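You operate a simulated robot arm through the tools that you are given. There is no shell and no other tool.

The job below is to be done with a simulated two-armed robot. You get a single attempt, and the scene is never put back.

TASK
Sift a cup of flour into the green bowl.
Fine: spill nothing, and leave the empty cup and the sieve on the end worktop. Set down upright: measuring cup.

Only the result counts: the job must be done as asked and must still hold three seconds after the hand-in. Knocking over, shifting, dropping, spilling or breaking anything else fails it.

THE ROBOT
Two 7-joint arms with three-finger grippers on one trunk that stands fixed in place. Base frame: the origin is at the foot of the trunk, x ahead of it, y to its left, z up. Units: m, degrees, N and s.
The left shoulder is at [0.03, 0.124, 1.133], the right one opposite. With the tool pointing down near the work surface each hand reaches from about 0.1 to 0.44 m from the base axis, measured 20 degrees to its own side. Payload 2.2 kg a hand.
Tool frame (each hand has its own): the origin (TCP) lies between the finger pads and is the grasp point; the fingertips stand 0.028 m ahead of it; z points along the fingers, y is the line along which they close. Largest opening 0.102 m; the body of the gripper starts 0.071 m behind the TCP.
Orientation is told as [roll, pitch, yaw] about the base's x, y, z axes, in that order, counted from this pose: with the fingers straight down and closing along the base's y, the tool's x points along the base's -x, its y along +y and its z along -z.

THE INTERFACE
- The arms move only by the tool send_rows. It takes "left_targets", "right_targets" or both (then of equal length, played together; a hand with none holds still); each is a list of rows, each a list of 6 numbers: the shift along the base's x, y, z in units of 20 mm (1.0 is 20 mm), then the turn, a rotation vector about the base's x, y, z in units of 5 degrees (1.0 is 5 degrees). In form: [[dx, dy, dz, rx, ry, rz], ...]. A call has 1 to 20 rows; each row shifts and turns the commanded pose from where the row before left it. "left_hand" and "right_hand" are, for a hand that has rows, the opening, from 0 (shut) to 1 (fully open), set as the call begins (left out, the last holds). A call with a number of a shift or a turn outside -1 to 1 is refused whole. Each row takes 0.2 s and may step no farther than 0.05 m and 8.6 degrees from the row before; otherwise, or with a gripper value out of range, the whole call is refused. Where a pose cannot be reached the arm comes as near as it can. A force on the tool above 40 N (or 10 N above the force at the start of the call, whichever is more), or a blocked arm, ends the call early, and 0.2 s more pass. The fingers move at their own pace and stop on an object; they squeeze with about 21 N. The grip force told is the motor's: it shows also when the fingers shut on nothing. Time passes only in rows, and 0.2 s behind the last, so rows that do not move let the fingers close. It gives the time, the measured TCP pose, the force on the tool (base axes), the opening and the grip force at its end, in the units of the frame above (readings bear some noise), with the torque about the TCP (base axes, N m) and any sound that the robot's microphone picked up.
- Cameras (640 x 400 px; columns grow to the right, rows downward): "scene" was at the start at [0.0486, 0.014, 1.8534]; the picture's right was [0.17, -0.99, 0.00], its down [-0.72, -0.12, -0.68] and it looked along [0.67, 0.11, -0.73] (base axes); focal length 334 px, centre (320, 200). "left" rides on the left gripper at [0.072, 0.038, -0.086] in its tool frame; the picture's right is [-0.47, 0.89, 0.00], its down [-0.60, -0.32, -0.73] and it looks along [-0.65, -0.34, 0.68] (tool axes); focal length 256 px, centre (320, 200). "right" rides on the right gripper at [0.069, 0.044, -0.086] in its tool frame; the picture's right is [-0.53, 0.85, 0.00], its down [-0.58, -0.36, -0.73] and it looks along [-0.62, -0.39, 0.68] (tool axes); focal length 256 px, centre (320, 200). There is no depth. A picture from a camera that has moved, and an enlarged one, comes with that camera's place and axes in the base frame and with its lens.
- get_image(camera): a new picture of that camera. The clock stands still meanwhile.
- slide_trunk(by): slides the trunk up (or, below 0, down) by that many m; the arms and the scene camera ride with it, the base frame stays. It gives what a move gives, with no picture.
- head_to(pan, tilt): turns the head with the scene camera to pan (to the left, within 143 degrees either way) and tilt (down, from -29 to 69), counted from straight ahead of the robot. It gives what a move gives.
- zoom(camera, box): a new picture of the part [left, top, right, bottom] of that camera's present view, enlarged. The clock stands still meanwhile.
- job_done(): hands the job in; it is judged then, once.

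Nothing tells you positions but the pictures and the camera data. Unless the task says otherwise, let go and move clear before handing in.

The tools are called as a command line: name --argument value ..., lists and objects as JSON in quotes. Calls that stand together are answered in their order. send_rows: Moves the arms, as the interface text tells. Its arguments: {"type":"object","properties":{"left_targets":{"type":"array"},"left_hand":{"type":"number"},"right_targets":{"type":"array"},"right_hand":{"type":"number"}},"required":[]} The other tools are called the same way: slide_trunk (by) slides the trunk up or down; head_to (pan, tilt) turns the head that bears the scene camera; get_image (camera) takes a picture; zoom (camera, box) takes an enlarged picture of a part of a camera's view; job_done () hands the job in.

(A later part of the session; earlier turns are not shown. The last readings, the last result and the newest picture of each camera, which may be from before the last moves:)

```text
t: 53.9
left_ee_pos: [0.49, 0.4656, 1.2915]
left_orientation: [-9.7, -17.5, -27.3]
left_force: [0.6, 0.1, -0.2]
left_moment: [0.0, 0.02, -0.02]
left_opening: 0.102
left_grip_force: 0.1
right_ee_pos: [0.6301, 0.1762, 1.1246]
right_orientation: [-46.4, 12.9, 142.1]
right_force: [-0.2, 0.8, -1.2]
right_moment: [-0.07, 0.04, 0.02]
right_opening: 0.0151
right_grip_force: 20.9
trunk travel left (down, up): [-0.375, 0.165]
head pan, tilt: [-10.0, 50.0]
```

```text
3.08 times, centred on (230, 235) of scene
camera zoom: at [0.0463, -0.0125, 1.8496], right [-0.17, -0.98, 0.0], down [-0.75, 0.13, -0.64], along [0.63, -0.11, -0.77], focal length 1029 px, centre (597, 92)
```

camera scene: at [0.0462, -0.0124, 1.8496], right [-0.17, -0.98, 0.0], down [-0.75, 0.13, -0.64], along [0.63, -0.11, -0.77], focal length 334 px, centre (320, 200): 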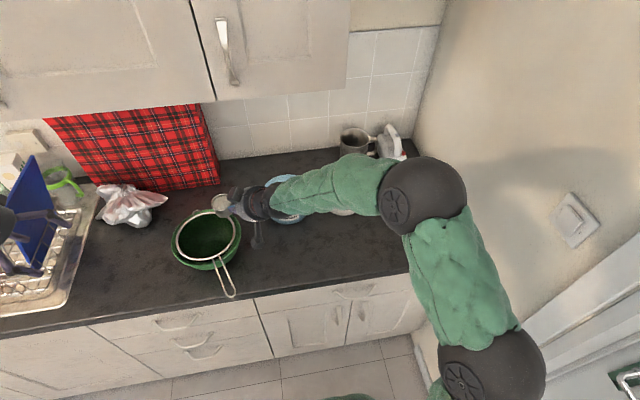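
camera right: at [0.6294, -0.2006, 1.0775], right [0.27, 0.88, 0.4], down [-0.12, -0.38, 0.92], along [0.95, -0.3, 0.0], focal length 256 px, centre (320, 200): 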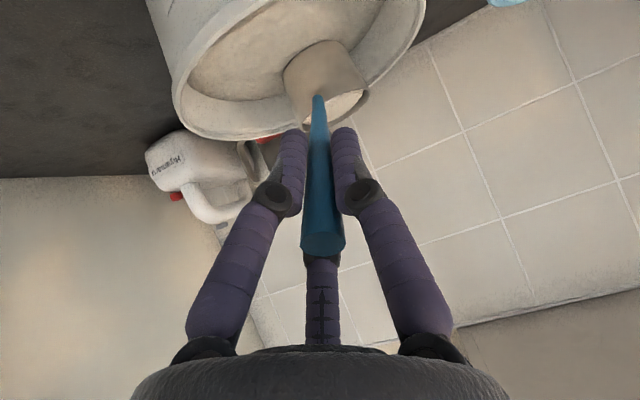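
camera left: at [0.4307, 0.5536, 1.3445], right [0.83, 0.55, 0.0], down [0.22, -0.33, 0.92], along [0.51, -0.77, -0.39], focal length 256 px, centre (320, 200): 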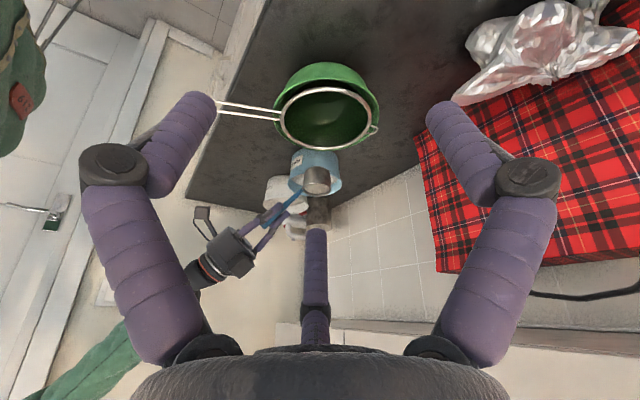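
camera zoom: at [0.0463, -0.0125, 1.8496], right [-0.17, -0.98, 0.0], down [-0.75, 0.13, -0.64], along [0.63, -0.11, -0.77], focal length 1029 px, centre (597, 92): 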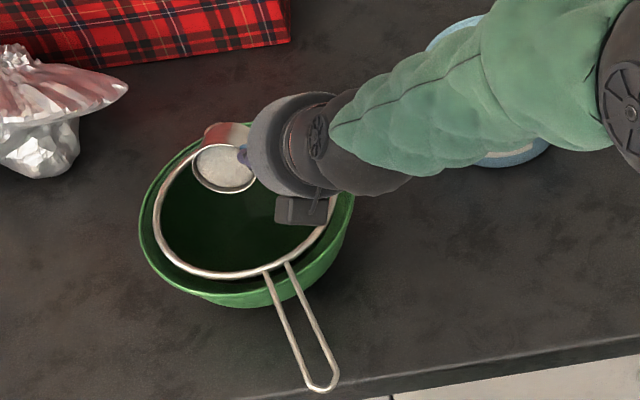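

Around 71° tilt it still holds, with the lip over the middle of the sieve. Continuing to roll.

send_rows --right_targets '[[0, 0, 0, -0.569, -0.478, 0.669], [0, 0, 0, -0.569, -0.478, 0.669], [0, 0, 0, -0.569, -0.478, 0.669], [0, 0, 0, -0.569, -0.478, 0.669], [0, 0, 0, 0, 0, 0]]'

zoom --camera "left" --box '[240, 50, 400, 170]'

zoom --camera "scene" --box '[150, 170, 310, 300]'

```text
t: 55.1
left_ee_pos: [0.4889, 0.4652, 1.291]
left_orientation: [-9.6, -17.6, -27.3]
left_force: [0.8, 0.1, 0.7]
left_moment: [-0.02, 0.03, -0.02]
left_opening: 0.102
left_grip_force: 0.1
right_ee_pos: [0.6302, 0.1758, 1.1253]
right_orientation: [-41.2, 26.9, 157.5]
right_force: [0.0, 0.0, -0.1]
right_moment: [-0.04, 0.02, 0.01]
right_opening: 0.0152
right_grip_force: 20.8
trunk travel left (down, up): [-0.375, 0.165]
head pan, tilt: [-10.0, 50.0]
```

```text
3.33 times, centred on (320, 110) of left
camera zoom: at [0.4307, 0.5535, 1.3445], right [0.83, 0.55, 0.0], down [0.22, -0.33, 0.92], along [0.51, -0.77, -0.39], focal length 853 px, centre (320, 500)
```

zoom: 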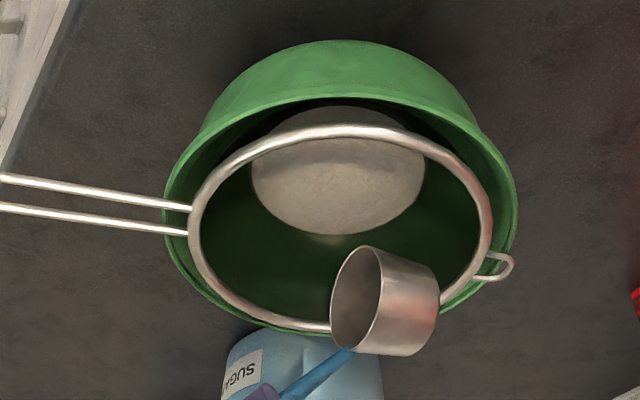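

```text
3.08 times, centred on (230, 235) of scene
camera zoom: at [0.0462, -0.0125, 1.8496], right [-0.17, -0.98, 0.0], down [-0.75, 0.13, -0.64], along [0.63, -0.11, -0.77], focal length 1029 px, centre (597, 92)
```

zoom: 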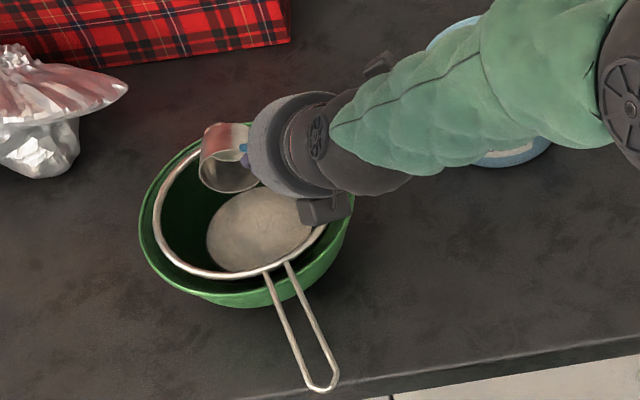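

The flour dropped all at once and now sits in a pile within the sieve. I'll check the cup's inside and the pile.

zoom --camera "left" --box '[280, 70, 360, 140]'

zoom --camera "scene" --box '[180, 195, 260, 255]'

```text
5.71 times, centred on (320, 105) of left
camera zoom: at [0.4307, 0.5535, 1.3445], right [0.83, 0.55, 0.0], down [0.22, -0.33, 0.92], along [0.51, -0.77, -0.39], focal length 1463 px, centre (320, 743)
```

zoom: 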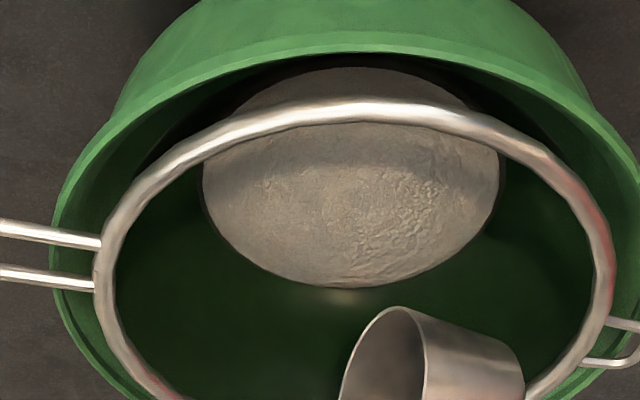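

```text
6.67 times, centred on (220, 225) of scene
camera zoom: at [0.0462, -0.0125, 1.8496], right [-0.17, -0.98, 0.0], down [-0.75, 0.13, -0.64], along [0.63, -0.11, -0.77], focal length 2230 px, centre (987, 33)
```

zoom: 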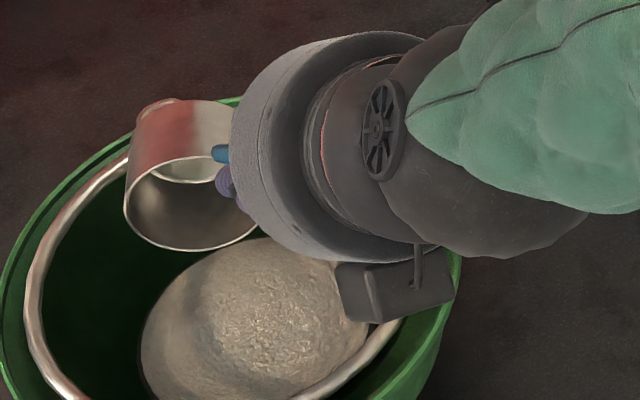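

The cup is empty and the pile is centred under the sieve rim. I'll raise the cup a little and roll it back upright.

send_rows --right_targets '[[0, 0, 0.2, 0.74, 0.621, -0.87], [0, 0, 0.2, 0.74, 0.621, -0.87], [0, 0, 0.2, 0.74, 0.621, -0.87], [0, 0, 0.2, 0.74, 0.621, -0.87], [0, 0, 0.2, 0.74, 0.621, -0.87], [0, 0, 0.2, 0.74, 0.621, -0.87], [0, 0, 0.2, 0.74, 0.621, -0.87], [0, 0, 0.2, 0.74, 0.621, -0.87], [0, 0, 0.2, 0.74, 0.621, -0.87], [0, 0, 0.2, 0.74, 0.621, -0.87], [0, 0, 0, 0.74, 0.621, -0.87], [0, 0, 0, 0.74, 0.621, -0.87], [0, 0, 0, 0.74, 0.621, -0.87], [0, 0, 0, 0.74, 0.621, -0.87], [0, 0, 0, 0.74, 0.621, -0.87], [0, 0, 0, 0.74, 0.621, -0.87], [0, 0, 0, 0.74, 0.621, -0.87], [0, 0, 0, 0.74, 0.621, -0.87], [0, 0, 0, 0.74, 0.621, -0.87], [0, 0, 0, 0.455, 0.382, -0.535]]'

get_image --camera "left"

get_image --camera "scene"

```text
t: 59.3
left_ee_pos: [0.4901, 0.4643, 1.2918]
left_orientation: [-9.6, -17.6, -27.4]
left_force: [0.4, 1.6, 0.0]
left_moment: [0.02, 0.01, 0.01]
left_opening: 0.102
left_grip_force: 0.1
right_ee_pos: [0.631, 0.176, 1.165]
right_orientation: [0.0, -48.2, 40.0]
right_force: [0.1, -0.2, -0.5]
right_moment: [-0.05, 0.05, -0.01]
right_opening: 0.0153
right_grip_force: 21.0
trunk travel left (down, up): [-0.375, 0.165]
head pan, tilt: [-10.0, 50.0]
```

```text
taken
camera left: at [0.4307, 0.5535, 1.3445], right [0.83, 0.55, 0.0], down [0.22, -0.33, 0.92], along [0.51, -0.77, -0.39], focal length 256 px, centre (320, 200)
```

left: 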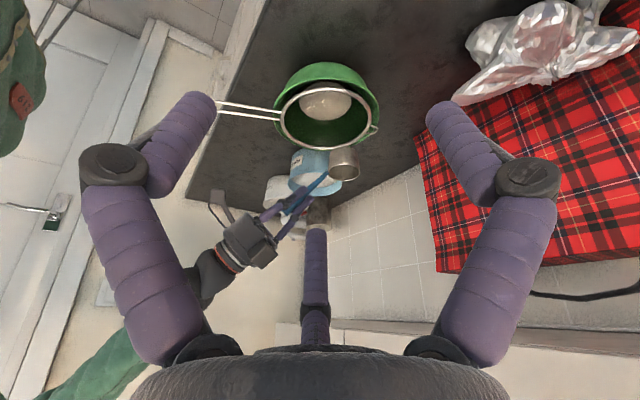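

```text
taken
camera scene: at [0.0462, -0.0125, 1.8496], right [-0.17, -0.98, 0.0], down [-0.75, 0.13, -0.64], along [0.63, -0.11, -0.77], focal length 334 px, centre (320, 200)
```

scene: 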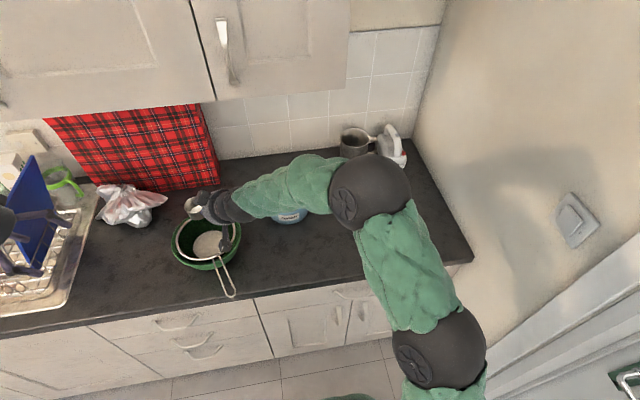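

The cup is upright and clear. I'll carry it back to the right, beyond its old spot, so that there is room for the sieve.

send_rows --right_targets '[[-0.14, -0.88, 0, 0, 0, 0.123], [-0.14, -0.88, 0, 0, 0, 0.123], [-0.14, -0.88, 0, 0, 0, 0.123], [-0.14, -0.88, 0, 0, 0, 0.123], [-0.14, -0.88, 0, 0, 0, 0.123], [-0.14, -0.88, 0, 0, 0, 0.123], [-0.14, -0.88, 0, 0, 0, 0.123], [-0.14, -0.88, 0, 0, 0, 0.123], [-0.14, -0.88, 0, 0, 0, 0.123], [-0.14, -0.88, 0, 0, 0, 0.123], [-0.14, -0.88, 0, 0, 0, 0.123], [-0.14, -0.88, 0, 0, 0, 0.123], [-0.14, -0.88, 0, 0, 0, 0.123], [-0.14, -0.88, 0, 0, 0, 0.123], [-0.14, -0.88, 0, 0, 0, 0.123]]'

send_rows --right_targets '[[-0.14, -0.88, -0.15, 0, 0, 0.123], [-0.14, -0.88, -0.15, 0, 0, 0.123], [-0.14, -0.88, -0.15, 0, 0, 0.123], [-0.14, -0.88, -0.15, 0, 0, 0.123], [-0.14, -0.88, -0.15, 0, 0, 0.123], [-0.14, -0.88, -0.15, 0, 0, 0.123], [-0.14, -0.88, -0.15, 0, 0, 0.123], [-0.14, -0.88, -0.15, 0, 0, 0.123], [-0.14, -0.88, -0.15, 0, 0, 0.123], [-0.14, -0.88, -0.15, 0, 0, 0.123], [-0.14, -0.88, -0.15, 0, 0, 0.123], [-0.14, -0.88, -0.15, 0, 0, 0.123], [-0.14, -0.88, -0.15, 0, 0, 0.123], [-0.14, -0.88, -0.15, 0, 0, 0.123], [-0.14, -0.88, -0.15, 0, 0, 0.123]]'

get_image --camera "scene"

get_image --camera "right"

zoom --camera "left" --box '[240, 50, 400, 170]'

```text
t: 62.5
left_ee_pos: [0.49, 0.4646, 1.2916]
left_orientation: [-9.5, -17.6, -27.3]
left_force: [-0.2, -0.2, 0.3]
left_moment: [0.02, 0.01, -0.03]
left_opening: 0.1022
left_grip_force: 0.0
right_ee_pos: [0.5878, -0.0884, 1.1653]
right_orientation: [-0.2, -48.3, 49.3]
right_force: [0.4, -0.7, -0.3]
right_moment: [-0.04, 0.04, -0.03]
right_opening: 0.0154
right_grip_force: 20.9
trunk travel left (down, up): [-0.375, 0.165]
head pan, tilt: [-10.0, 50.0]
```

```text
t: 65.7
left_ee_pos: [0.49, 0.4642, 1.2908]
left_orientation: [-9.5, -17.5, -27.3]
left_force: [0.7, -0.8, 0.7]
left_moment: [0.02, 0.02, 0.01]
left_opening: 0.1017
left_grip_force: 0.0
right_ee_pos: [0.5464, -0.352, 1.1184]
right_orientation: [0.0, -48.1, 58.6]
right_force: [-0.2, 0.5, -1.4]
right_moment: [-0.04, 0.03, 0.02]
right_opening: 0.0153
right_grip_force: 20.8
trunk travel left (down, up): [-0.375, 0.165]
head pan, tilt: [-10.0, 50.0]
```

```text
taken
camera scene: at [0.0463, -0.0136, 1.8496], right [-0.17, -0.98, 0.0], down [-0.75, 0.13, -0.64], along [0.63, -0.11, -0.77], focal length 334 px, centre (320, 200)
```

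scene: 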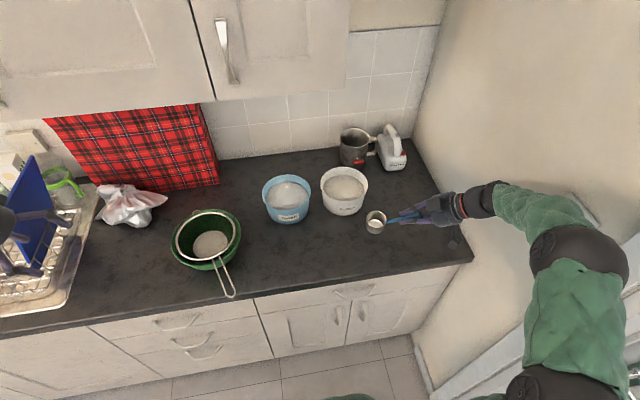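

```text
taken
camera right: at [0.4504, -0.4237, 1.1246], right [-0.53, 0.75, 0.4], down [0.23, -0.33, 0.92], along [0.81, 0.58, 0.0], focal length 256 px, centre (320, 200)
```

right: 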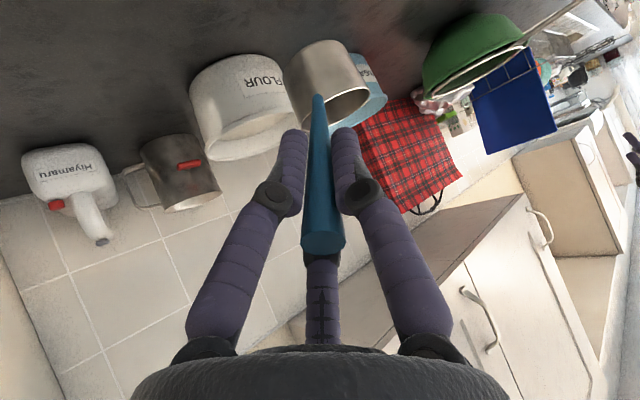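

```text
3.33 times, centred on (320, 110) of left
camera zoom: at [0.4307, 0.5528, 1.3448], right [0.83, 0.55, 0.0], down [0.22, -0.33, 0.92], along [0.51, -0.77, -0.39], focal length 853 px, centre (320, 500)
```

zoom: 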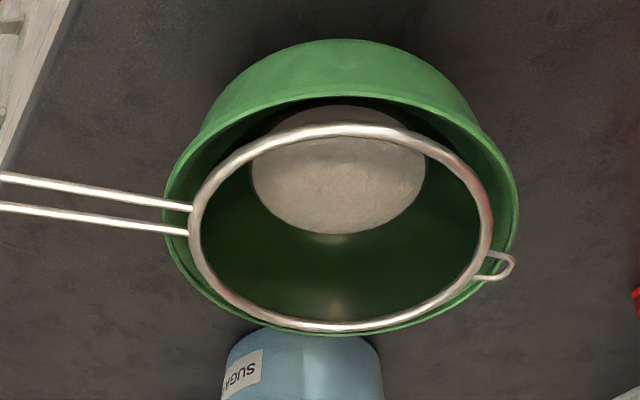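

The spot below is free. I'll lower the cup to just above the worktop, then feel for contact.

send_rows --right_targets '[[0, 0, -0.9, 0, 0, 0], [0, 0, -0.9, 0, 0, 0], [0, 0, -0.9, 0, 0, 0], [0, 0, -0.9, 0, 0, 0], [0, 0, -0.8, 0, 0, 0], [0, 0, -0.5, 0, 0, 0], [0, 0, -0.3, 0, 0, 0]]'

send_rows --right_targets '[[0, 0, -0.1, 0, 0, 0], [0, 0, -0.1, 0, 0, 0], [0, 0, -0.1, 0, 0, 0]]'

zoom --camera "scene" --box '[340, 200, 460, 275]'

zoom --camera "right" --box '[200, 0, 440, 150]'

```text
t: 67.3
left_ee_pos: [0.49, 0.4644, 1.2917]
left_orientation: [-9.6, -17.5, -27.4]
left_force: [0.9, -0.5, 0.0]
left_moment: [0.01, -0.04, -0.02]
left_opening: 0.1017
left_grip_force: 0.1
right_ee_pos: [0.5465, -0.3532, 1.0164]
right_orientation: [0.0, -48.1, 58.4]
right_force: [0.4, -0.4, -1.5]
right_moment: [-0.05, 0.02, -0.05]
right_opening: 0.0152
right_grip_force: 21.0
trunk travel left (down, up): [-0.375, 0.165]
head pan, tilt: [-10.0, 50.0]
```

```text
t: 68.1
left_ee_pos: [0.4898, 0.4651, 1.2912]
left_orientation: [-9.5, -17.6, -27.3]
left_force: [0.7, 0.2, 0.0]
left_moment: [0.02, 0.01, 0.04]
left_opening: 0.1021
left_grip_force: 0.0
right_ee_pos: [0.5461, -0.3534, 1.01]
right_orientation: [-0.2, -48.1, 58.5]
right_force: [-0.3, -0.1, -0.8]
right_moment: [-0.06, 0.05, -0.01]
right_opening: 0.0148
right_grip_force: 21.0
trunk travel left (down, up): [-0.375, 0.165]
head pan, tilt: [-10.0, 50.0]
```

```text
5.33 times, centred on (400, 238) of scene
camera zoom: at [0.0462, -0.0129, 1.8496], right [-0.17, -0.98, 0.0], down [-0.75, 0.13, -0.64], along [0.63, -0.11, -0.77], focal length 1784 px, centre (-107, 0)
```

zoom: 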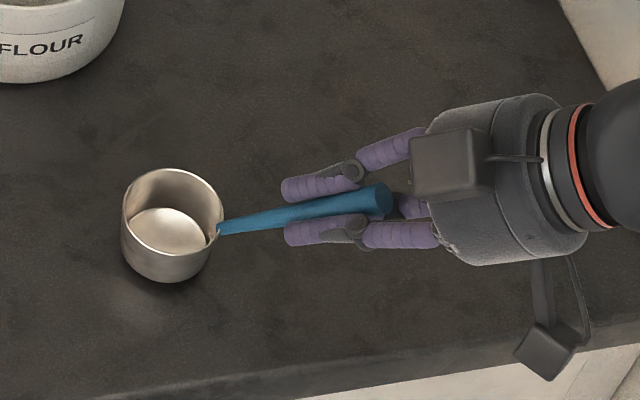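

```text
2.67 times, centred on (320, 75) of right
camera zoom: at [0.4505, -0.4241, 1.0159], right [-0.53, 0.75, 0.4], down [0.23, -0.33, 0.92], along [0.81, 0.58, 0.01], focal length 683 px, centre (320, 533)
```

zoom: 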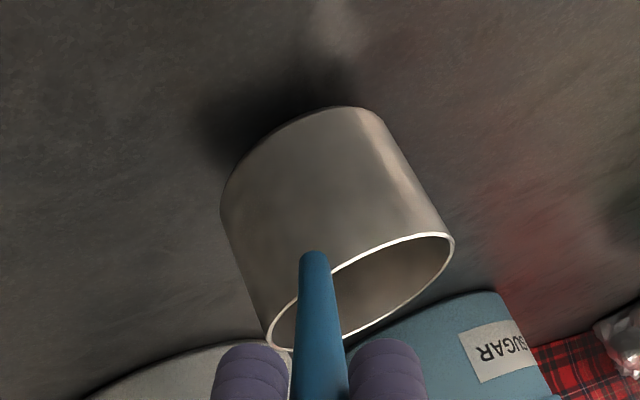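

No contact yet; the shadow shows a small gap. I'll continue down in 2 mm steps.

send_rows --right_targets '[[0, 0, -0.1, 0, 0, 0], [0, 0, -0.1, 0, 0, 0]]'

send_rows --right_targets '[[0, 0, -0.1, 0, 0, 0]]'

send_rows --right_targets '[[0, 0, -0.1, 0, 0, 0]]'

zoom --camera "right" --box '[200, 0, 440, 150]'

```text
t: 68.7
left_ee_pos: [0.4903, 0.4652, 1.2914]
left_orientation: [-9.5, -17.7, -27.2]
left_force: [0.7, -0.6, 0.1]
left_moment: [-0.03, 0.02, -0.01]
left_opening: 0.102
left_grip_force: 0.1
right_ee_pos: [0.5449, -0.3537, 1.006]
right_orientation: [0.0, -48.1, 58.5]
right_force: [-0.1, 0.2, -0.7]
right_moment: [-0.07, 0.06, 0.0]
right_opening: 0.0151
right_grip_force: 20.7
trunk travel left (down, up): [-0.375, 0.165]
head pan, tilt: [-10.0, 50.0]
```

```text
t: 69.1
left_ee_pos: [0.4896, 0.465, 1.2915]
left_orientation: [-9.5, -17.6, -27.3]
left_force: [-0.1, 0.4, 0.8]
left_moment: [-0.04, -0.01, 0.0]
left_opening: 0.1017
left_grip_force: 0.0
right_ee_pos: [0.5467, -0.3529, 1.0042]
right_orientation: [-0.1, -48.2, 58.5]
right_force: [0.3, 0.1, 1.4]
right_moment: [0.2, 0.0, 0.07]
right_opening: 0.0149
right_grip_force: 21.2
trunk travel left (down, up): [-0.375, 0.165]
head pan, tilt: [-10.0, 50.0]
```

```text
t: 69.5
left_ee_pos: [0.4887, 0.4647, 1.2917]
left_orientation: [-9.5, -17.6, -27.4]
left_force: [1.0, 0.4, 0.0]
left_moment: [-0.03, 0.05, 0.02]
left_opening: 0.102
left_grip_force: 0.1
right_ee_pos: [0.5452, -0.354, 1.0031]
right_orientation: [-0.4, -48.1, 58.6]
right_force: [-1.2, -2.7, 9.9]
right_moment: [0.4, -0.09, 0.07]
right_opening: 0.015
right_grip_force: 20.9
trunk travel left (down, up): [-0.375, 0.165]
head pan, tilt: [-10.0, 50.0]
```

```text
2.67 times, centred on (320, 75) of right
camera zoom: at [0.4505, -0.4254, 1.009], right [-0.53, 0.75, 0.39], down [0.22, -0.33, 0.92], along [0.82, 0.58, 0.01], focal length 683 px, centre (320, 533)
```

zoom: 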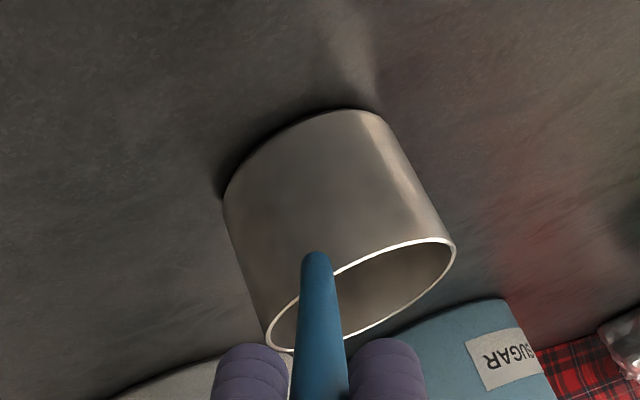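

Contact is made (about 10 N). I'll ease up 1.5 mm to remove the preload, then open the fingers.

send_rows --right_targets '[[0, 0, 0.07, 0, 0, 0], [0, 0, 0, 0, 0, 0]]'

send_rows --right_targets '[[0, 0, 0, 0, 0, 0], [0, 0, 0, 0, 0, 0], [0, 0, 0, 0, 0, 0], [0, 0, 0, 0, 0, 0]]' --right_hand 0.6

zoom --camera "right" --box '[200, 0, 440, 150]'

zoom --camera "scene" --box '[340, 200, 460, 275]'

```text
t: 70.1
left_ee_pos: [0.4897, 0.4651, 1.2916]
left_orientation: [-9.6, -17.6, -27.3]
left_force: [-0.3, 0.4, 0.1]
left_moment: [0.01, -0.01, 0.02]
left_opening: 0.1019
left_grip_force: 0.1
right_ee_pos: [0.5453, -0.3534, 1.0033]
right_orientation: [-0.2, -48.1, 58.5]
right_force: [0.9, -2.7, 5.3]
right_moment: [0.18, -0.19, -0.09]
right_opening: 0.0148
right_grip_force: 20.8
trunk travel left (down, up): [-0.375, 0.165]
head pan, tilt: [-10.0, 50.0]
```

```text
t: 71.1
left_ee_pos: [0.4889, 0.4642, 1.2919]
left_orientation: [-9.6, -17.6, -27.3]
left_force: [0.8, 0.2, 0.7]
left_moment: [0.01, 0.02, 0.01]
left_opening: 0.102
left_grip_force: 0.0
right_ee_pos: [0.5464, -0.3528, 1.0033]
right_orientation: [-0.1, -48.1, 58.4]
right_force: [0.1, -0.9, -0.2]
right_moment: [-0.02, 0.02, 0.01]
right_opening: 0.0613
right_grip_force: 0.1
trunk travel left (down, up): [-0.375, 0.165]
head pan, tilt: [-10.0, 50.0]
```

```text
2.67 times, centred on (320, 75) of right
camera zoom: at [0.4502, -0.4244, 1.0091], right [-0.53, 0.75, 0.4], down [0.23, -0.33, 0.92], along [0.81, 0.58, 0.01], focal length 683 px, centre (320, 533)
```

zoom: 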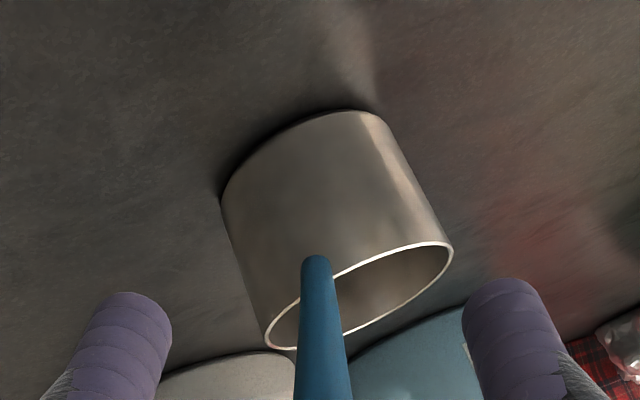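

```text
5.33 times, centred on (400, 238) of scene
camera zoom: at [0.046, -0.0127, 1.8496], right [-0.17, -0.98, 0.0], down [-0.75, 0.13, -0.64], along [0.63, -0.11, -0.77], focal length 1784 px, centre (-107, 0)
```

zoom: 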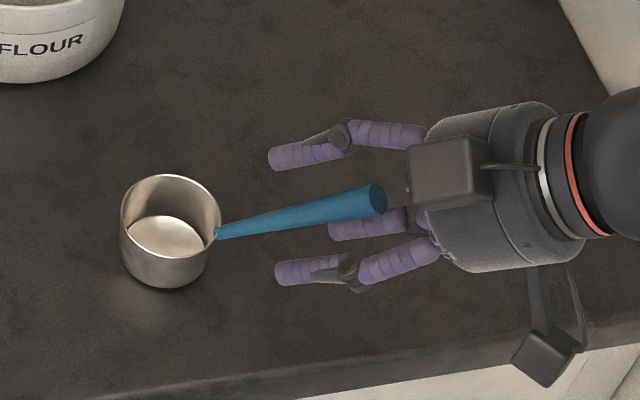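

The cup stands upright on its own. I'll back the right hand straight out along the handle line and park it away.

send_rows --right_targets '[[-0.387, -0.634, 0.669, 0, 0, 0], [-0.387, -0.634, 0.669, 0, 0, 0], [-0.387, -0.634, 0.669, 0, 0, 0], [-0.387, -0.634, 0.669, 0, 0, 0], [-0.387, -0.634, 0.669, 0, 0, 0], [-0.387, -0.634, 0.669, 0, 0, 0], [-0.387, -0.634, 0.669, 0, 0, 0], [-0.387, -0.3, 0.9, 0, 0, 0], [-0.387, -0.3, 0.9, 0, 0, 0], [-0.387, 0, 0.9, 0, 0, 0], [-0.387, 0, 0.9, 0, 0, 0], [0, 0, 0.9, 0, 0, 0]]'

get_image --camera "scene"

zoom --camera "left" --box '[180, 50, 400, 190]'

```text
t: 73.6
left_ee_pos: [0.5085, 0.4531, 1.2961]
left_orientation: [-9.5, -17.6, -31.2]
left_force: [-0.2, -1.6, 1.4]
left_moment: [0.13, 0.07, 0.02]
left_opening: 0.1019
left_grip_force: 0.1
right_ee_pos: [0.3969, -0.3866, 1.1007]
right_orientation: [16.9, -51.2, 45.6]
right_force: [-1.8, -7.6, 2.8]
right_moment: [0.18, 0.06, 0.1]
right_opening: 0.0613
right_grip_force: 0.1
trunk travel left (down, up): [-0.375, 0.165]
head pan, tilt: [-10.0, 50.0]
stopped in row 12 (right hand): the arm was blocked; the commanded pose is now the measured one
```

```text
taken
camera scene: at [0.0429, -0.0164, 1.8512], right [-0.17, -0.99, 0.0], down [-0.76, 0.13, -0.64], along [0.63, -0.11, -0.77], focal length 334 px, centre (320, 200)
```

scene: 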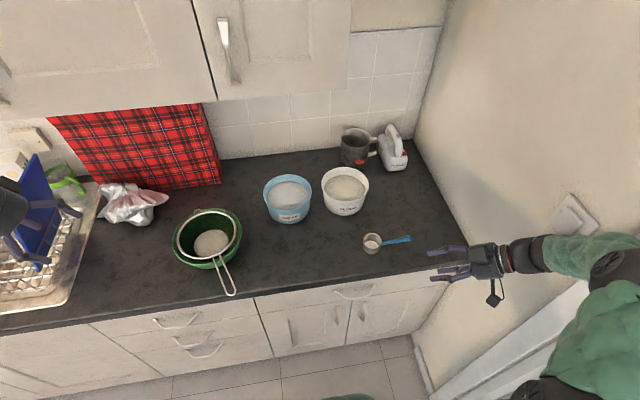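

```text
2.86 times, centred on (290, 120) of left
camera zoom: at [0.455, 0.545, 1.3482], right [0.87, 0.49, 0.0], down [0.19, -0.34, 0.92], along [0.46, -0.8, -0.39], focal length 731 px, centre (406, 429)
```

zoom: 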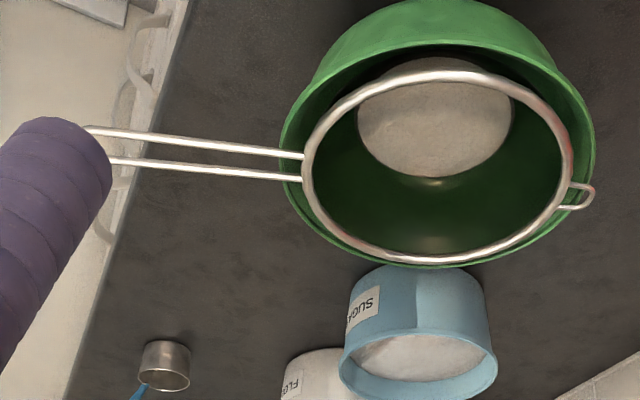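

The cup is standing fine, but the right arm was blocked (probably its elbow against the right wall) and this twisted the trunk slightly. I'll ease the right hand back inward, away from the wall.

send_rows --right_targets '[[0.2, 0.5, 0, 0, 0, 0], [0.2, 0.5, 0, 0, 0, 0], [0, 0.5, 0, 0, 0, 0], [0, 0.5, 0, 0, 0, 0]]'

head_to --pan -50 --tilt 45

get_image --camera "scene"

```text
t: 74.6
left_ee_pos: [0.5006, 0.4553, 1.2929]
left_orientation: [-9.5, -17.6, -29.5]
left_force: [0.4, -0.6, 0.0]
left_moment: [-0.02, 0.02, 0.0]
left_opening: 0.1021
left_grip_force: 0.1
right_ee_pos: [0.4288, -0.354, 1.1032]
right_orientation: [15.0, -51.0, 48.6]
right_force: [-0.3, 1.0, 0.2]
right_moment: [-0.05, -0.03, -0.03]
right_opening: 0.0613
right_grip_force: 0.0
trunk travel left (down, up): [-0.375, 0.165]
head pan, tilt: [-10.0, 50.0]
```

```text
t: 75.6
left_ee_pos: [0.5002, 0.4574, 1.2925]
left_orientation: [-9.5, -17.6, -29.4]
left_force: [-0.3, 0.3, -0.2]
left_moment: [0.01, 0.01, 0.0]
left_opening: 0.1019
left_grip_force: 0.1
right_ee_pos: [0.4271, -0.3543, 1.1034]
right_orientation: [15.0, -51.0, 48.3]
right_force: [0.7, 0.0, -0.4]
right_moment: [0.01, -0.05, 0.03]
right_opening: 0.061
right_grip_force: 0.1
trunk travel left (down, up): [-0.375, 0.165]
head pan, tilt: [-50.0, 45.0]
```

```text
taken
camera scene: at [0.0225, -0.0615, 1.8565], right [-0.77, -0.64, 0.0], down [-0.46, 0.54, -0.71], along [0.45, -0.54, -0.71], focal length 334 px, centre (320, 200)
```

scene: 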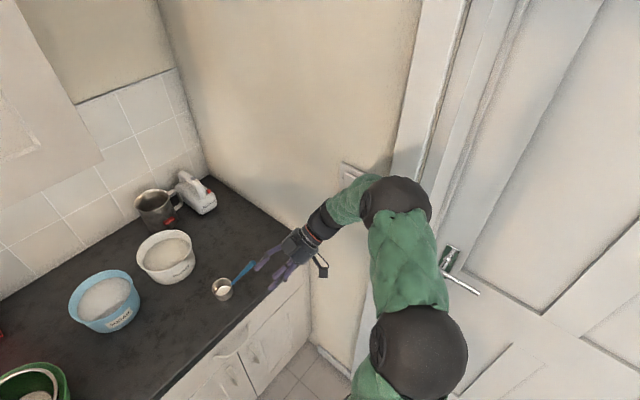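

The right arm's forearm is by the door frame. I'll bring the hand inward and up while turning it to point forward, which pulls the elbow away from the wall.

send_rows --right_targets '[[-0.2, 0.5, 0.4, 0, 0, -0.8], [-0.2, 0.5, 0.4, 0, 0, -0.8], [-0.2, 0.5, 0.4, 0, 0, -0.8], [-0.2, 0.5, 0.4, 0, 0, -0.8], [-0.2, 0.5, 0.4, 0, 0, -0.8], [-0.2, 0.5, 0.4, 0, 0, -0.8], [0, 0.3, 0.6, 0, 0, -0.8], [0, 0.3, 0.6, 0, 0, -0.8], [0, 0.3, 0.6, 0, 0, -0.8], [0, 0, 0.6, 0, 0, -0.8]]'

get_image --camera "scene"

```text
t: 77.8
left_ee_pos: [0.4996, 0.4581, 1.2927]
left_orientation: [-9.6, -17.6, -29.4]
left_force: [0.3, 0.4, -0.2]
left_moment: [0.0, -0.03, -0.01]
left_opening: 0.1019
left_grip_force: 0.0
right_ee_pos: [0.4026, -0.2749, 1.2001]
right_orientation: [15.0, -51.0, 8.4]
right_force: [-0.2, -0.4, 0.6]
right_moment: [-0.02, 0.0, 0.01]
right_opening: 0.0612
right_grip_force: 0.0
trunk travel left (down, up): [-0.375, 0.165]
head pan, tilt: [-50.0, 45.0]
```

```text
taken
camera scene: at [0.0218, -0.0613, 1.8566], right [-0.77, -0.64, 0.0], down [-0.45, 0.54, -0.71], along [0.45, -0.54, -0.71], focal length 334 px, centre (320, 200)
```

scene: 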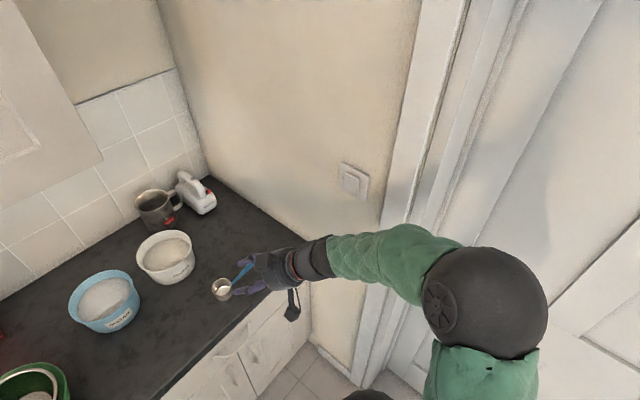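

The right arm is clear of the wall and the cup is undisturbed. Now I turn the head back and bring the left hand round toward the sieve handle, levelling its tilt and yawing it to the handle's 20° direction.

head_to --pan 8 --tilt 52

send_rows --left_targets '[[-0.3, -0.5, 0, 0.849, 0.521, 0], [-0.3, -0.5, 0, 0.849, 0.521, 0], [-0.3, -0.5, 0, 0.849, 0.521, 0], [-0.3, -0.5, 0, 0.849, 0.521, 0], [-0.35, -0.7, -0.15, 0, 0, 0.93], [-0.35, -0.7, -0.15, 0, 0, 0.93], [-0.35, -0.7, -0.15, 0, 0, 0.93], [-0.35, -0.7, -0.15, 0, 0, 0.93], [-0.35, -0.7, -0.15, 0, 0, 0.93], [-0.35, -0.7, -0.15, 0, 0, 0.93], [-0.35, -0.7, -0.15, 0, 0, 0.93], [-0.35, -0.7, -0.15, 0, 0, 0.93], [-0.35, -0.7, -0.15, 0, 0, 0.93], [-0.35, -0.7, -0.15, 0, 0, 0.93], [-0.35, -0.7, -0.15, 0, 0, 0.93]]'

get_image --camera "scene"

get_image --camera "left"

```text
t: 79.1
left_ee_pos: [0.5002, 0.458, 1.2935]
left_orientation: [-9.4, -17.6, -29.4]
left_force: [0.4, 0.2, 0.3]
left_moment: [0.02, 0.03, 0.01]
left_opening: 0.102
left_grip_force: 0.0
right_ee_pos: [0.4023, -0.2756, 1.1982]
right_orientation: [15.0, -51.0, 8.4]
right_force: [-0.1, -0.8, 0.6]
right_moment: [0.0, 0.0, -0.01]
right_opening: 0.0611
right_grip_force: 0.1
trunk travel left (down, up): [-0.375, 0.165]
head pan, tilt: [8.0, 52.0]
```

```text
t: 82.3
left_ee_pos: [0.3979, 0.2641, 1.2599]
left_orientation: [0.1, 0.0, 20.3]
left_force: [-0.7, -0.4, 0.7]
left_moment: [0.0, -0.02, 0.02]
left_opening: 0.1022
left_grip_force: 0.1
right_ee_pos: [0.4027, -0.2745, 1.2001]
right_orientation: [15.2, -51.0, 8.4]
right_force: [0.3, -0.7, 0.6]
right_moment: [-0.02, 0.0, 0.0]
right_opening: 0.0611
right_grip_force: 0.0
trunk travel left (down, up): [-0.375, 0.165]
head pan, tilt: [8.0, 52.0]
```

```text
taken
camera scene: at [0.0442, 0.0106, 1.847], right [0.14, -0.99, 0.0], down [-0.78, -0.11, -0.62], along [0.61, 0.09, -0.79], focal length 334 px, centre (320, 200)
```

scene: 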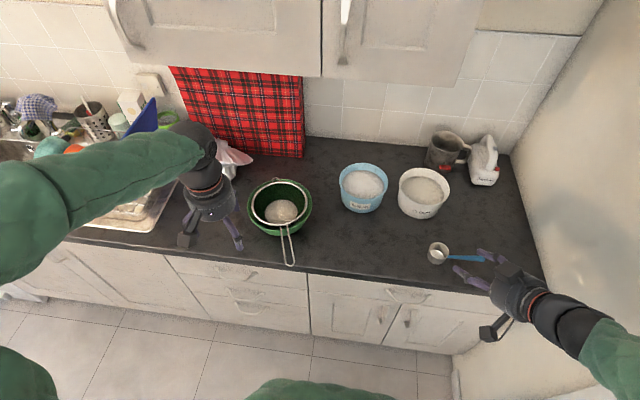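

```text
taken
camera left: at [0.3167, 0.2743, 1.3457], right [0.13, 0.99, 0.0], down [0.68, -0.09, 0.73], along [0.72, -0.09, -0.68], focal length 256 px, centre (320, 200)
```

left: 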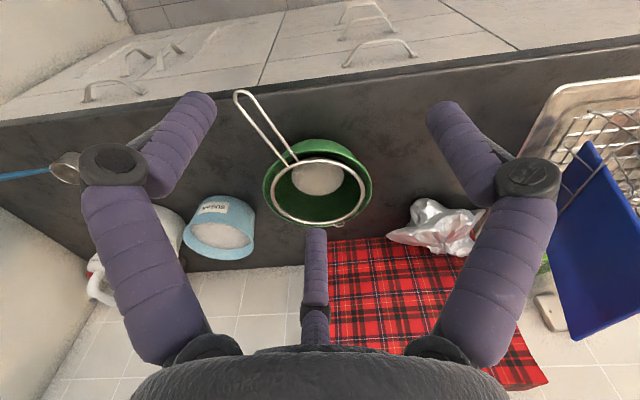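

Now both cameras see the sieve handle. I'll zoom for a precise fix of the handle.

zoom --camera "left" --box '[220, 80, 380, 230]'

zoom --camera "scene" --box '[235, 170, 325, 275]'

```text
2.67 times, centred on (300, 155) of left
camera zoom: at [0.3167, 0.2743, 1.3457], right [0.13, 0.99, 0.0], down [0.68, -0.09, 0.73], along [0.72, -0.09, -0.68], focal length 683 px, centre (373, 320)
```

zoom: 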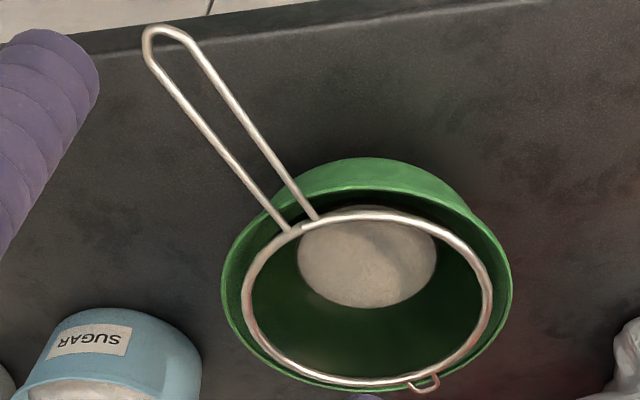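

```text
3.81 times, centred on (280, 222) of scene
camera zoom: at [0.0442, 0.0106, 1.847], right [0.14, -0.99, 0.0], down [-0.78, -0.11, -0.62], along [0.61, 0.09, -0.79], focal length 1274 px, centre (472, 114)
```

zoom: 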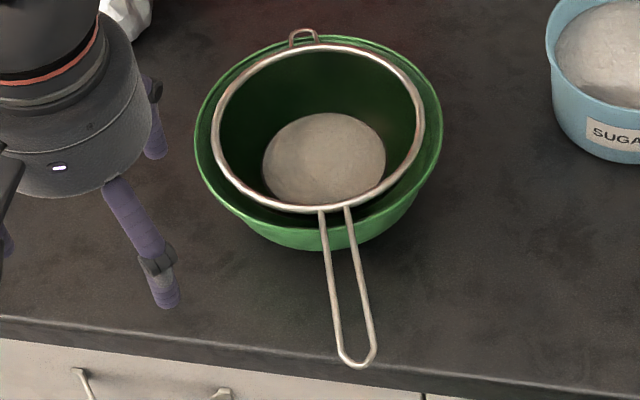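

The handle loop runs level at z ≈ 1.014 from its tip (0.450, 0.154) to the rim (0.577, 0.197), about 25 mm wide. I'll tilt the left hand 45° and come to a standoff in line with it.

send_rows --left_targets '[[0.195, -0.575, -0.91, 0.312, -0.844, -0.02], [0.195, -0.575, -0.91, 0.312, -0.844, -0.02], [0.195, -0.575, -0.91, 0.312, -0.844, -0.02], [0.195, -0.575, -0.91, 0.312, -0.844, -0.02], [0.195, -0.575, -0.91, 0.312, -0.844, -0.02], [0.195, -0.575, -0.91, 0.312, -0.844, -0.02], [0.195, -0.575, -0.91, 0.312, -0.844, -0.02], [0.195, -0.575, -0.91, 0.312, -0.844, -0.02], [0.195, -0.575, -0.91, 0.312, -0.844, -0.02], [0.195, -0.575, -0.91, 0.312, -0.844, -0.02]]' --left_hand 0.6

get_image --camera "scene"

get_image --camera "left"

```text
t: 84.5
left_ee_pos: [0.4389, 0.1496, 1.0784]
left_orientation: [0.7, -45.0, 19.0]
left_force: [0.3, 0.2, 0.0]
left_moment: [-0.01, 0.02, 0.0]
left_opening: 0.0613
left_grip_force: 0.0
right_ee_pos: [0.4038, -0.2759, 1.1975]
right_orientation: [15.1, -50.9, 8.4]
right_force: [0.7, -0.4, 0.0]
right_moment: [0.03, 0.03, 0.0]
right_opening: 0.0612
right_grip_force: 0.0
trunk travel left (down, up): [-0.375, 0.165]
head pan, tilt: [8.0, 52.0]
```

```text
taken
camera scene: at [0.0462, 0.0105, 1.8469], right [0.14, -0.99, 0.0], down [-0.78, -0.11, -0.61], along [0.61, 0.09, -0.79], focal length 334 px, centre (320, 200)
```

scene: 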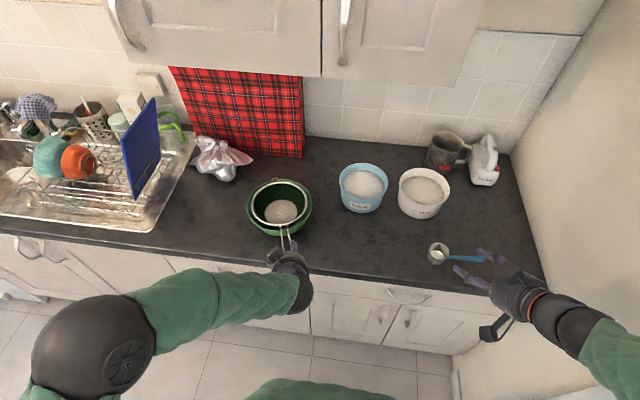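

```text
taken
camera left: at [0.3203, 0.1482, 1.0882], right [0.02, 0.94, 0.34], down [0.02, -0.34, 0.94], along [1.0, -0.01, -0.03], focal length 256 px, centre (320, 200)
```

left: 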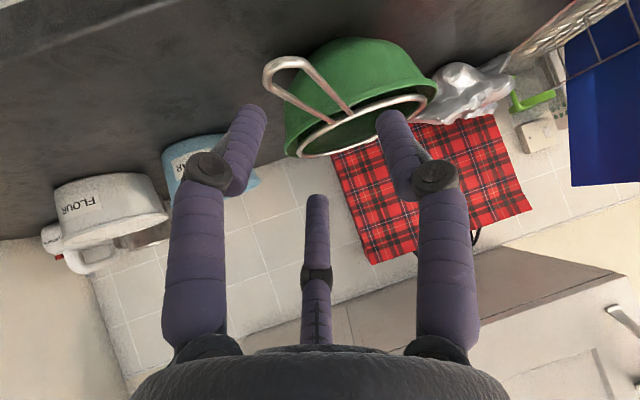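

The handle lies right in the approach line. I'll slide in 9 cm so the loop sits between the fingers.

send_rows --left_targets '[[0.58, 0.204, -0.644, 0, 0, 0], [0.58, 0.204, -0.644, 0, 0, 0], [0.58, 0.204, -0.644, 0, 0, 0], [0.58, 0.204, -0.644, 0, 0, 0], [0.58, 0.204, -0.644, 0, 0, 0]]'

zoom --camera "scene" --box '[220, 170, 340, 290]'

zoom --camera "left" --box '[160, 20, 480, 220]'

```text
t: 85.7
left_ee_pos: [0.4961, 0.1696, 1.0128]
left_orientation: [0.5, -45.0, 19.0]
left_force: [-0.8, -1.0, 0.9]
left_moment: [-0.04, 0.04, -0.04]
left_opening: 0.0616
left_grip_force: 0.3
right_ee_pos: [0.4037, -0.2746, 1.1992]
right_orientation: [15.0, -51.0, 8.3]
right_force: [0.3, -0.5, -0.5]
right_moment: [-0.01, 0.03, -0.06]
right_opening: 0.0613
right_grip_force: 0.1
trunk travel left (down, up): [-0.375, 0.165]
head pan, tilt: [8.0, 52.0]
```

```text
3.33 times, centred on (280, 230) of scene
camera zoom: at [0.045, 0.011, 1.8469], right [0.14, -0.99, 0.0], down [-0.78, -0.11, -0.62], along [0.61, 0.09, -0.79], focal length 1115 px, centre (453, 100)
```

zoom: 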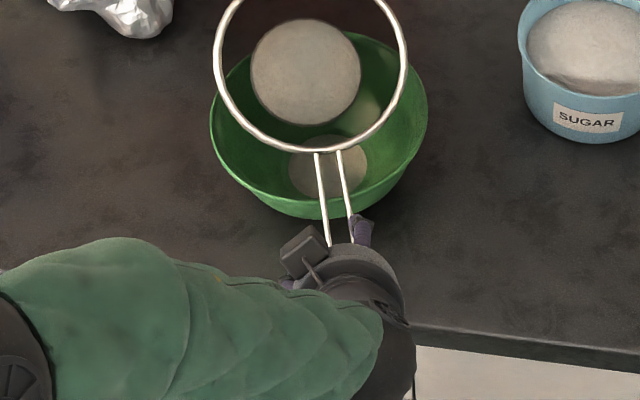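

```text
2.00 times, centred on (320, 120) of left
camera zoom: at [0.3768, 0.1684, 1.0224], right [0.02, 0.94, 0.34], down [0.02, -0.34, 0.94], along [1.0, -0.01, -0.03], focal length 512 px, centre (320, 360)
```

zoom: 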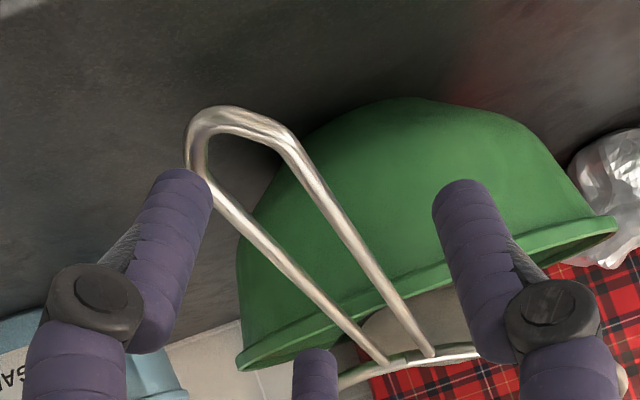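

The sieve has been tipped: a finger pressed the handle end down, raising the basket off the bowl, though the pile is still inside it and a little flour has already sifted into the bowl. I'll stay still and look carefully before acting.

zoom --camera "scene" --box '[240, 150, 320, 250]'

get_image --camera "left"

get_image --camera "right"

```text
4.00 times, centred on (280, 200) of scene
camera zoom: at [0.045, 0.011, 1.8469], right [0.14, -0.99, 0.0], down [-0.78, -0.11, -0.62], along [0.61, 0.09, -0.79], focal length 1338 px, centre (480, 200)
```

zoom: 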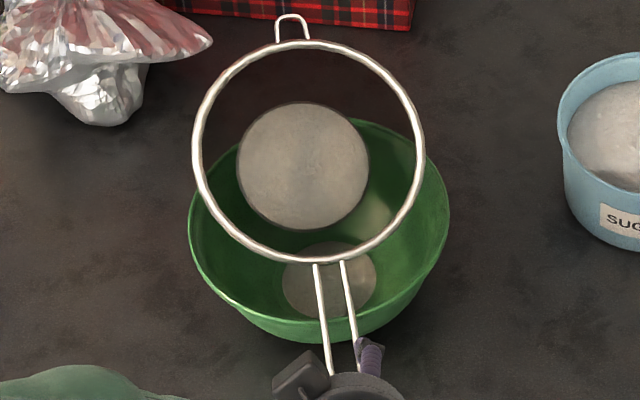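

```text
taken
camera left: at [0.3768, 0.1684, 1.0224], right [0.02, 0.94, 0.34], down [0.02, -0.34, 0.94], along [1.0, -0.01, -0.03], focal length 256 px, centre (320, 200)
```

left: 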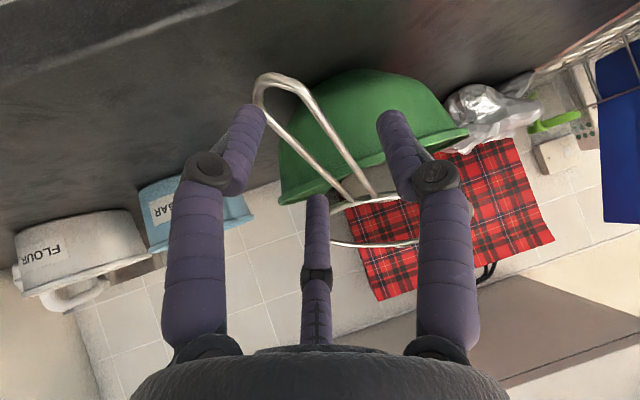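

```text
taken
camera right: at [0.2841, -0.273, 1.2049], right [0.04, 0.83, 0.55], down [-0.03, -0.55, 0.83], along [1.0, -0.05, 0.0], focal length 256 px, centre (320, 200)
```

right: 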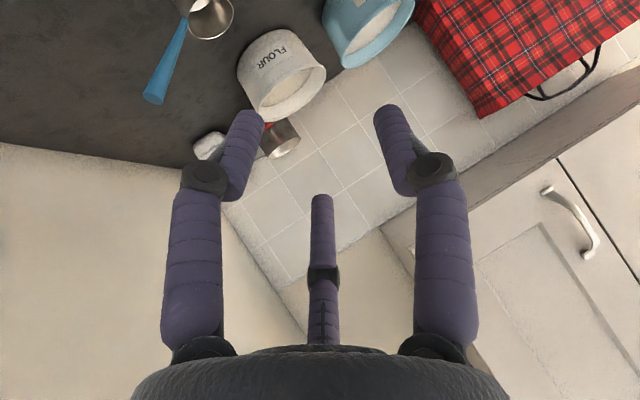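

The central finger sits above the handle line at this angle and has pressed the handle down near the bowl's edge, pivoting the sieve. I'll raise the hand very slowly, so the sieve settles back onto the bowl.

send_rows --left_targets '[[0, 0, 0.1, 0, 0, 0], [0, 0, 0.1, 0, 0, 0], [0, 0, 0.1, 0, 0, 0], [0, 0, 0.1, 0, 0, 0]]'

zoom --camera "scene" --box '[240, 150, 320, 250]'

zoom --camera "left" --box '[160, 20, 480, 220]'

```text
t: 86.7
left_ee_pos: [0.4953, 0.1688, 1.0215]
left_orientation: [0.7, -45.0, 18.9]
left_force: [-0.6, 0.6, 1.2]
left_moment: [-0.02, 0.02, 0.01]
left_opening: 0.0614
left_grip_force: 0.1
right_ee_pos: [0.4027, -0.2749, 1.1984]
right_orientation: [15.0, -51.0, 8.4]
right_force: [-0.3, 0.6, -0.4]
right_moment: [-0.01, 0.02, -0.01]
right_opening: 0.0614
right_grip_force: 0.0
trunk travel left (down, up): [-0.375, 0.165]
head pan, tilt: [8.0, 52.0]
```

```text
4.00 times, centred on (280, 200) of scene
camera zoom: at [0.0442, 0.0109, 1.847], right [0.14, -0.99, 0.0], down [-0.78, -0.11, -0.62], along [0.61, 0.09, -0.79], focal length 1338 px, centre (480, 200)
```

zoom: 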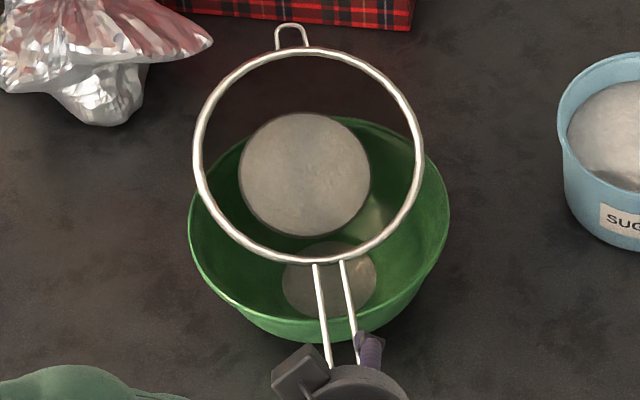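

```text
2.00 times, centred on (320, 120) of left
camera zoom: at [0.3766, 0.1679, 1.0312], right [0.02, 0.94, 0.34], down [0.02, -0.34, 0.94], along [1.0, -0.01, -0.03], focal length 512 px, centre (320, 360)
```

zoom: 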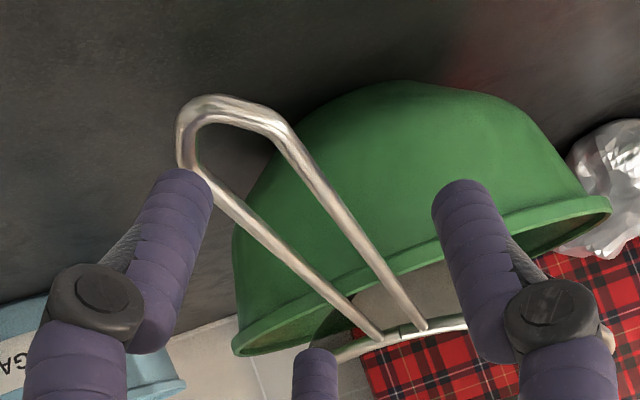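

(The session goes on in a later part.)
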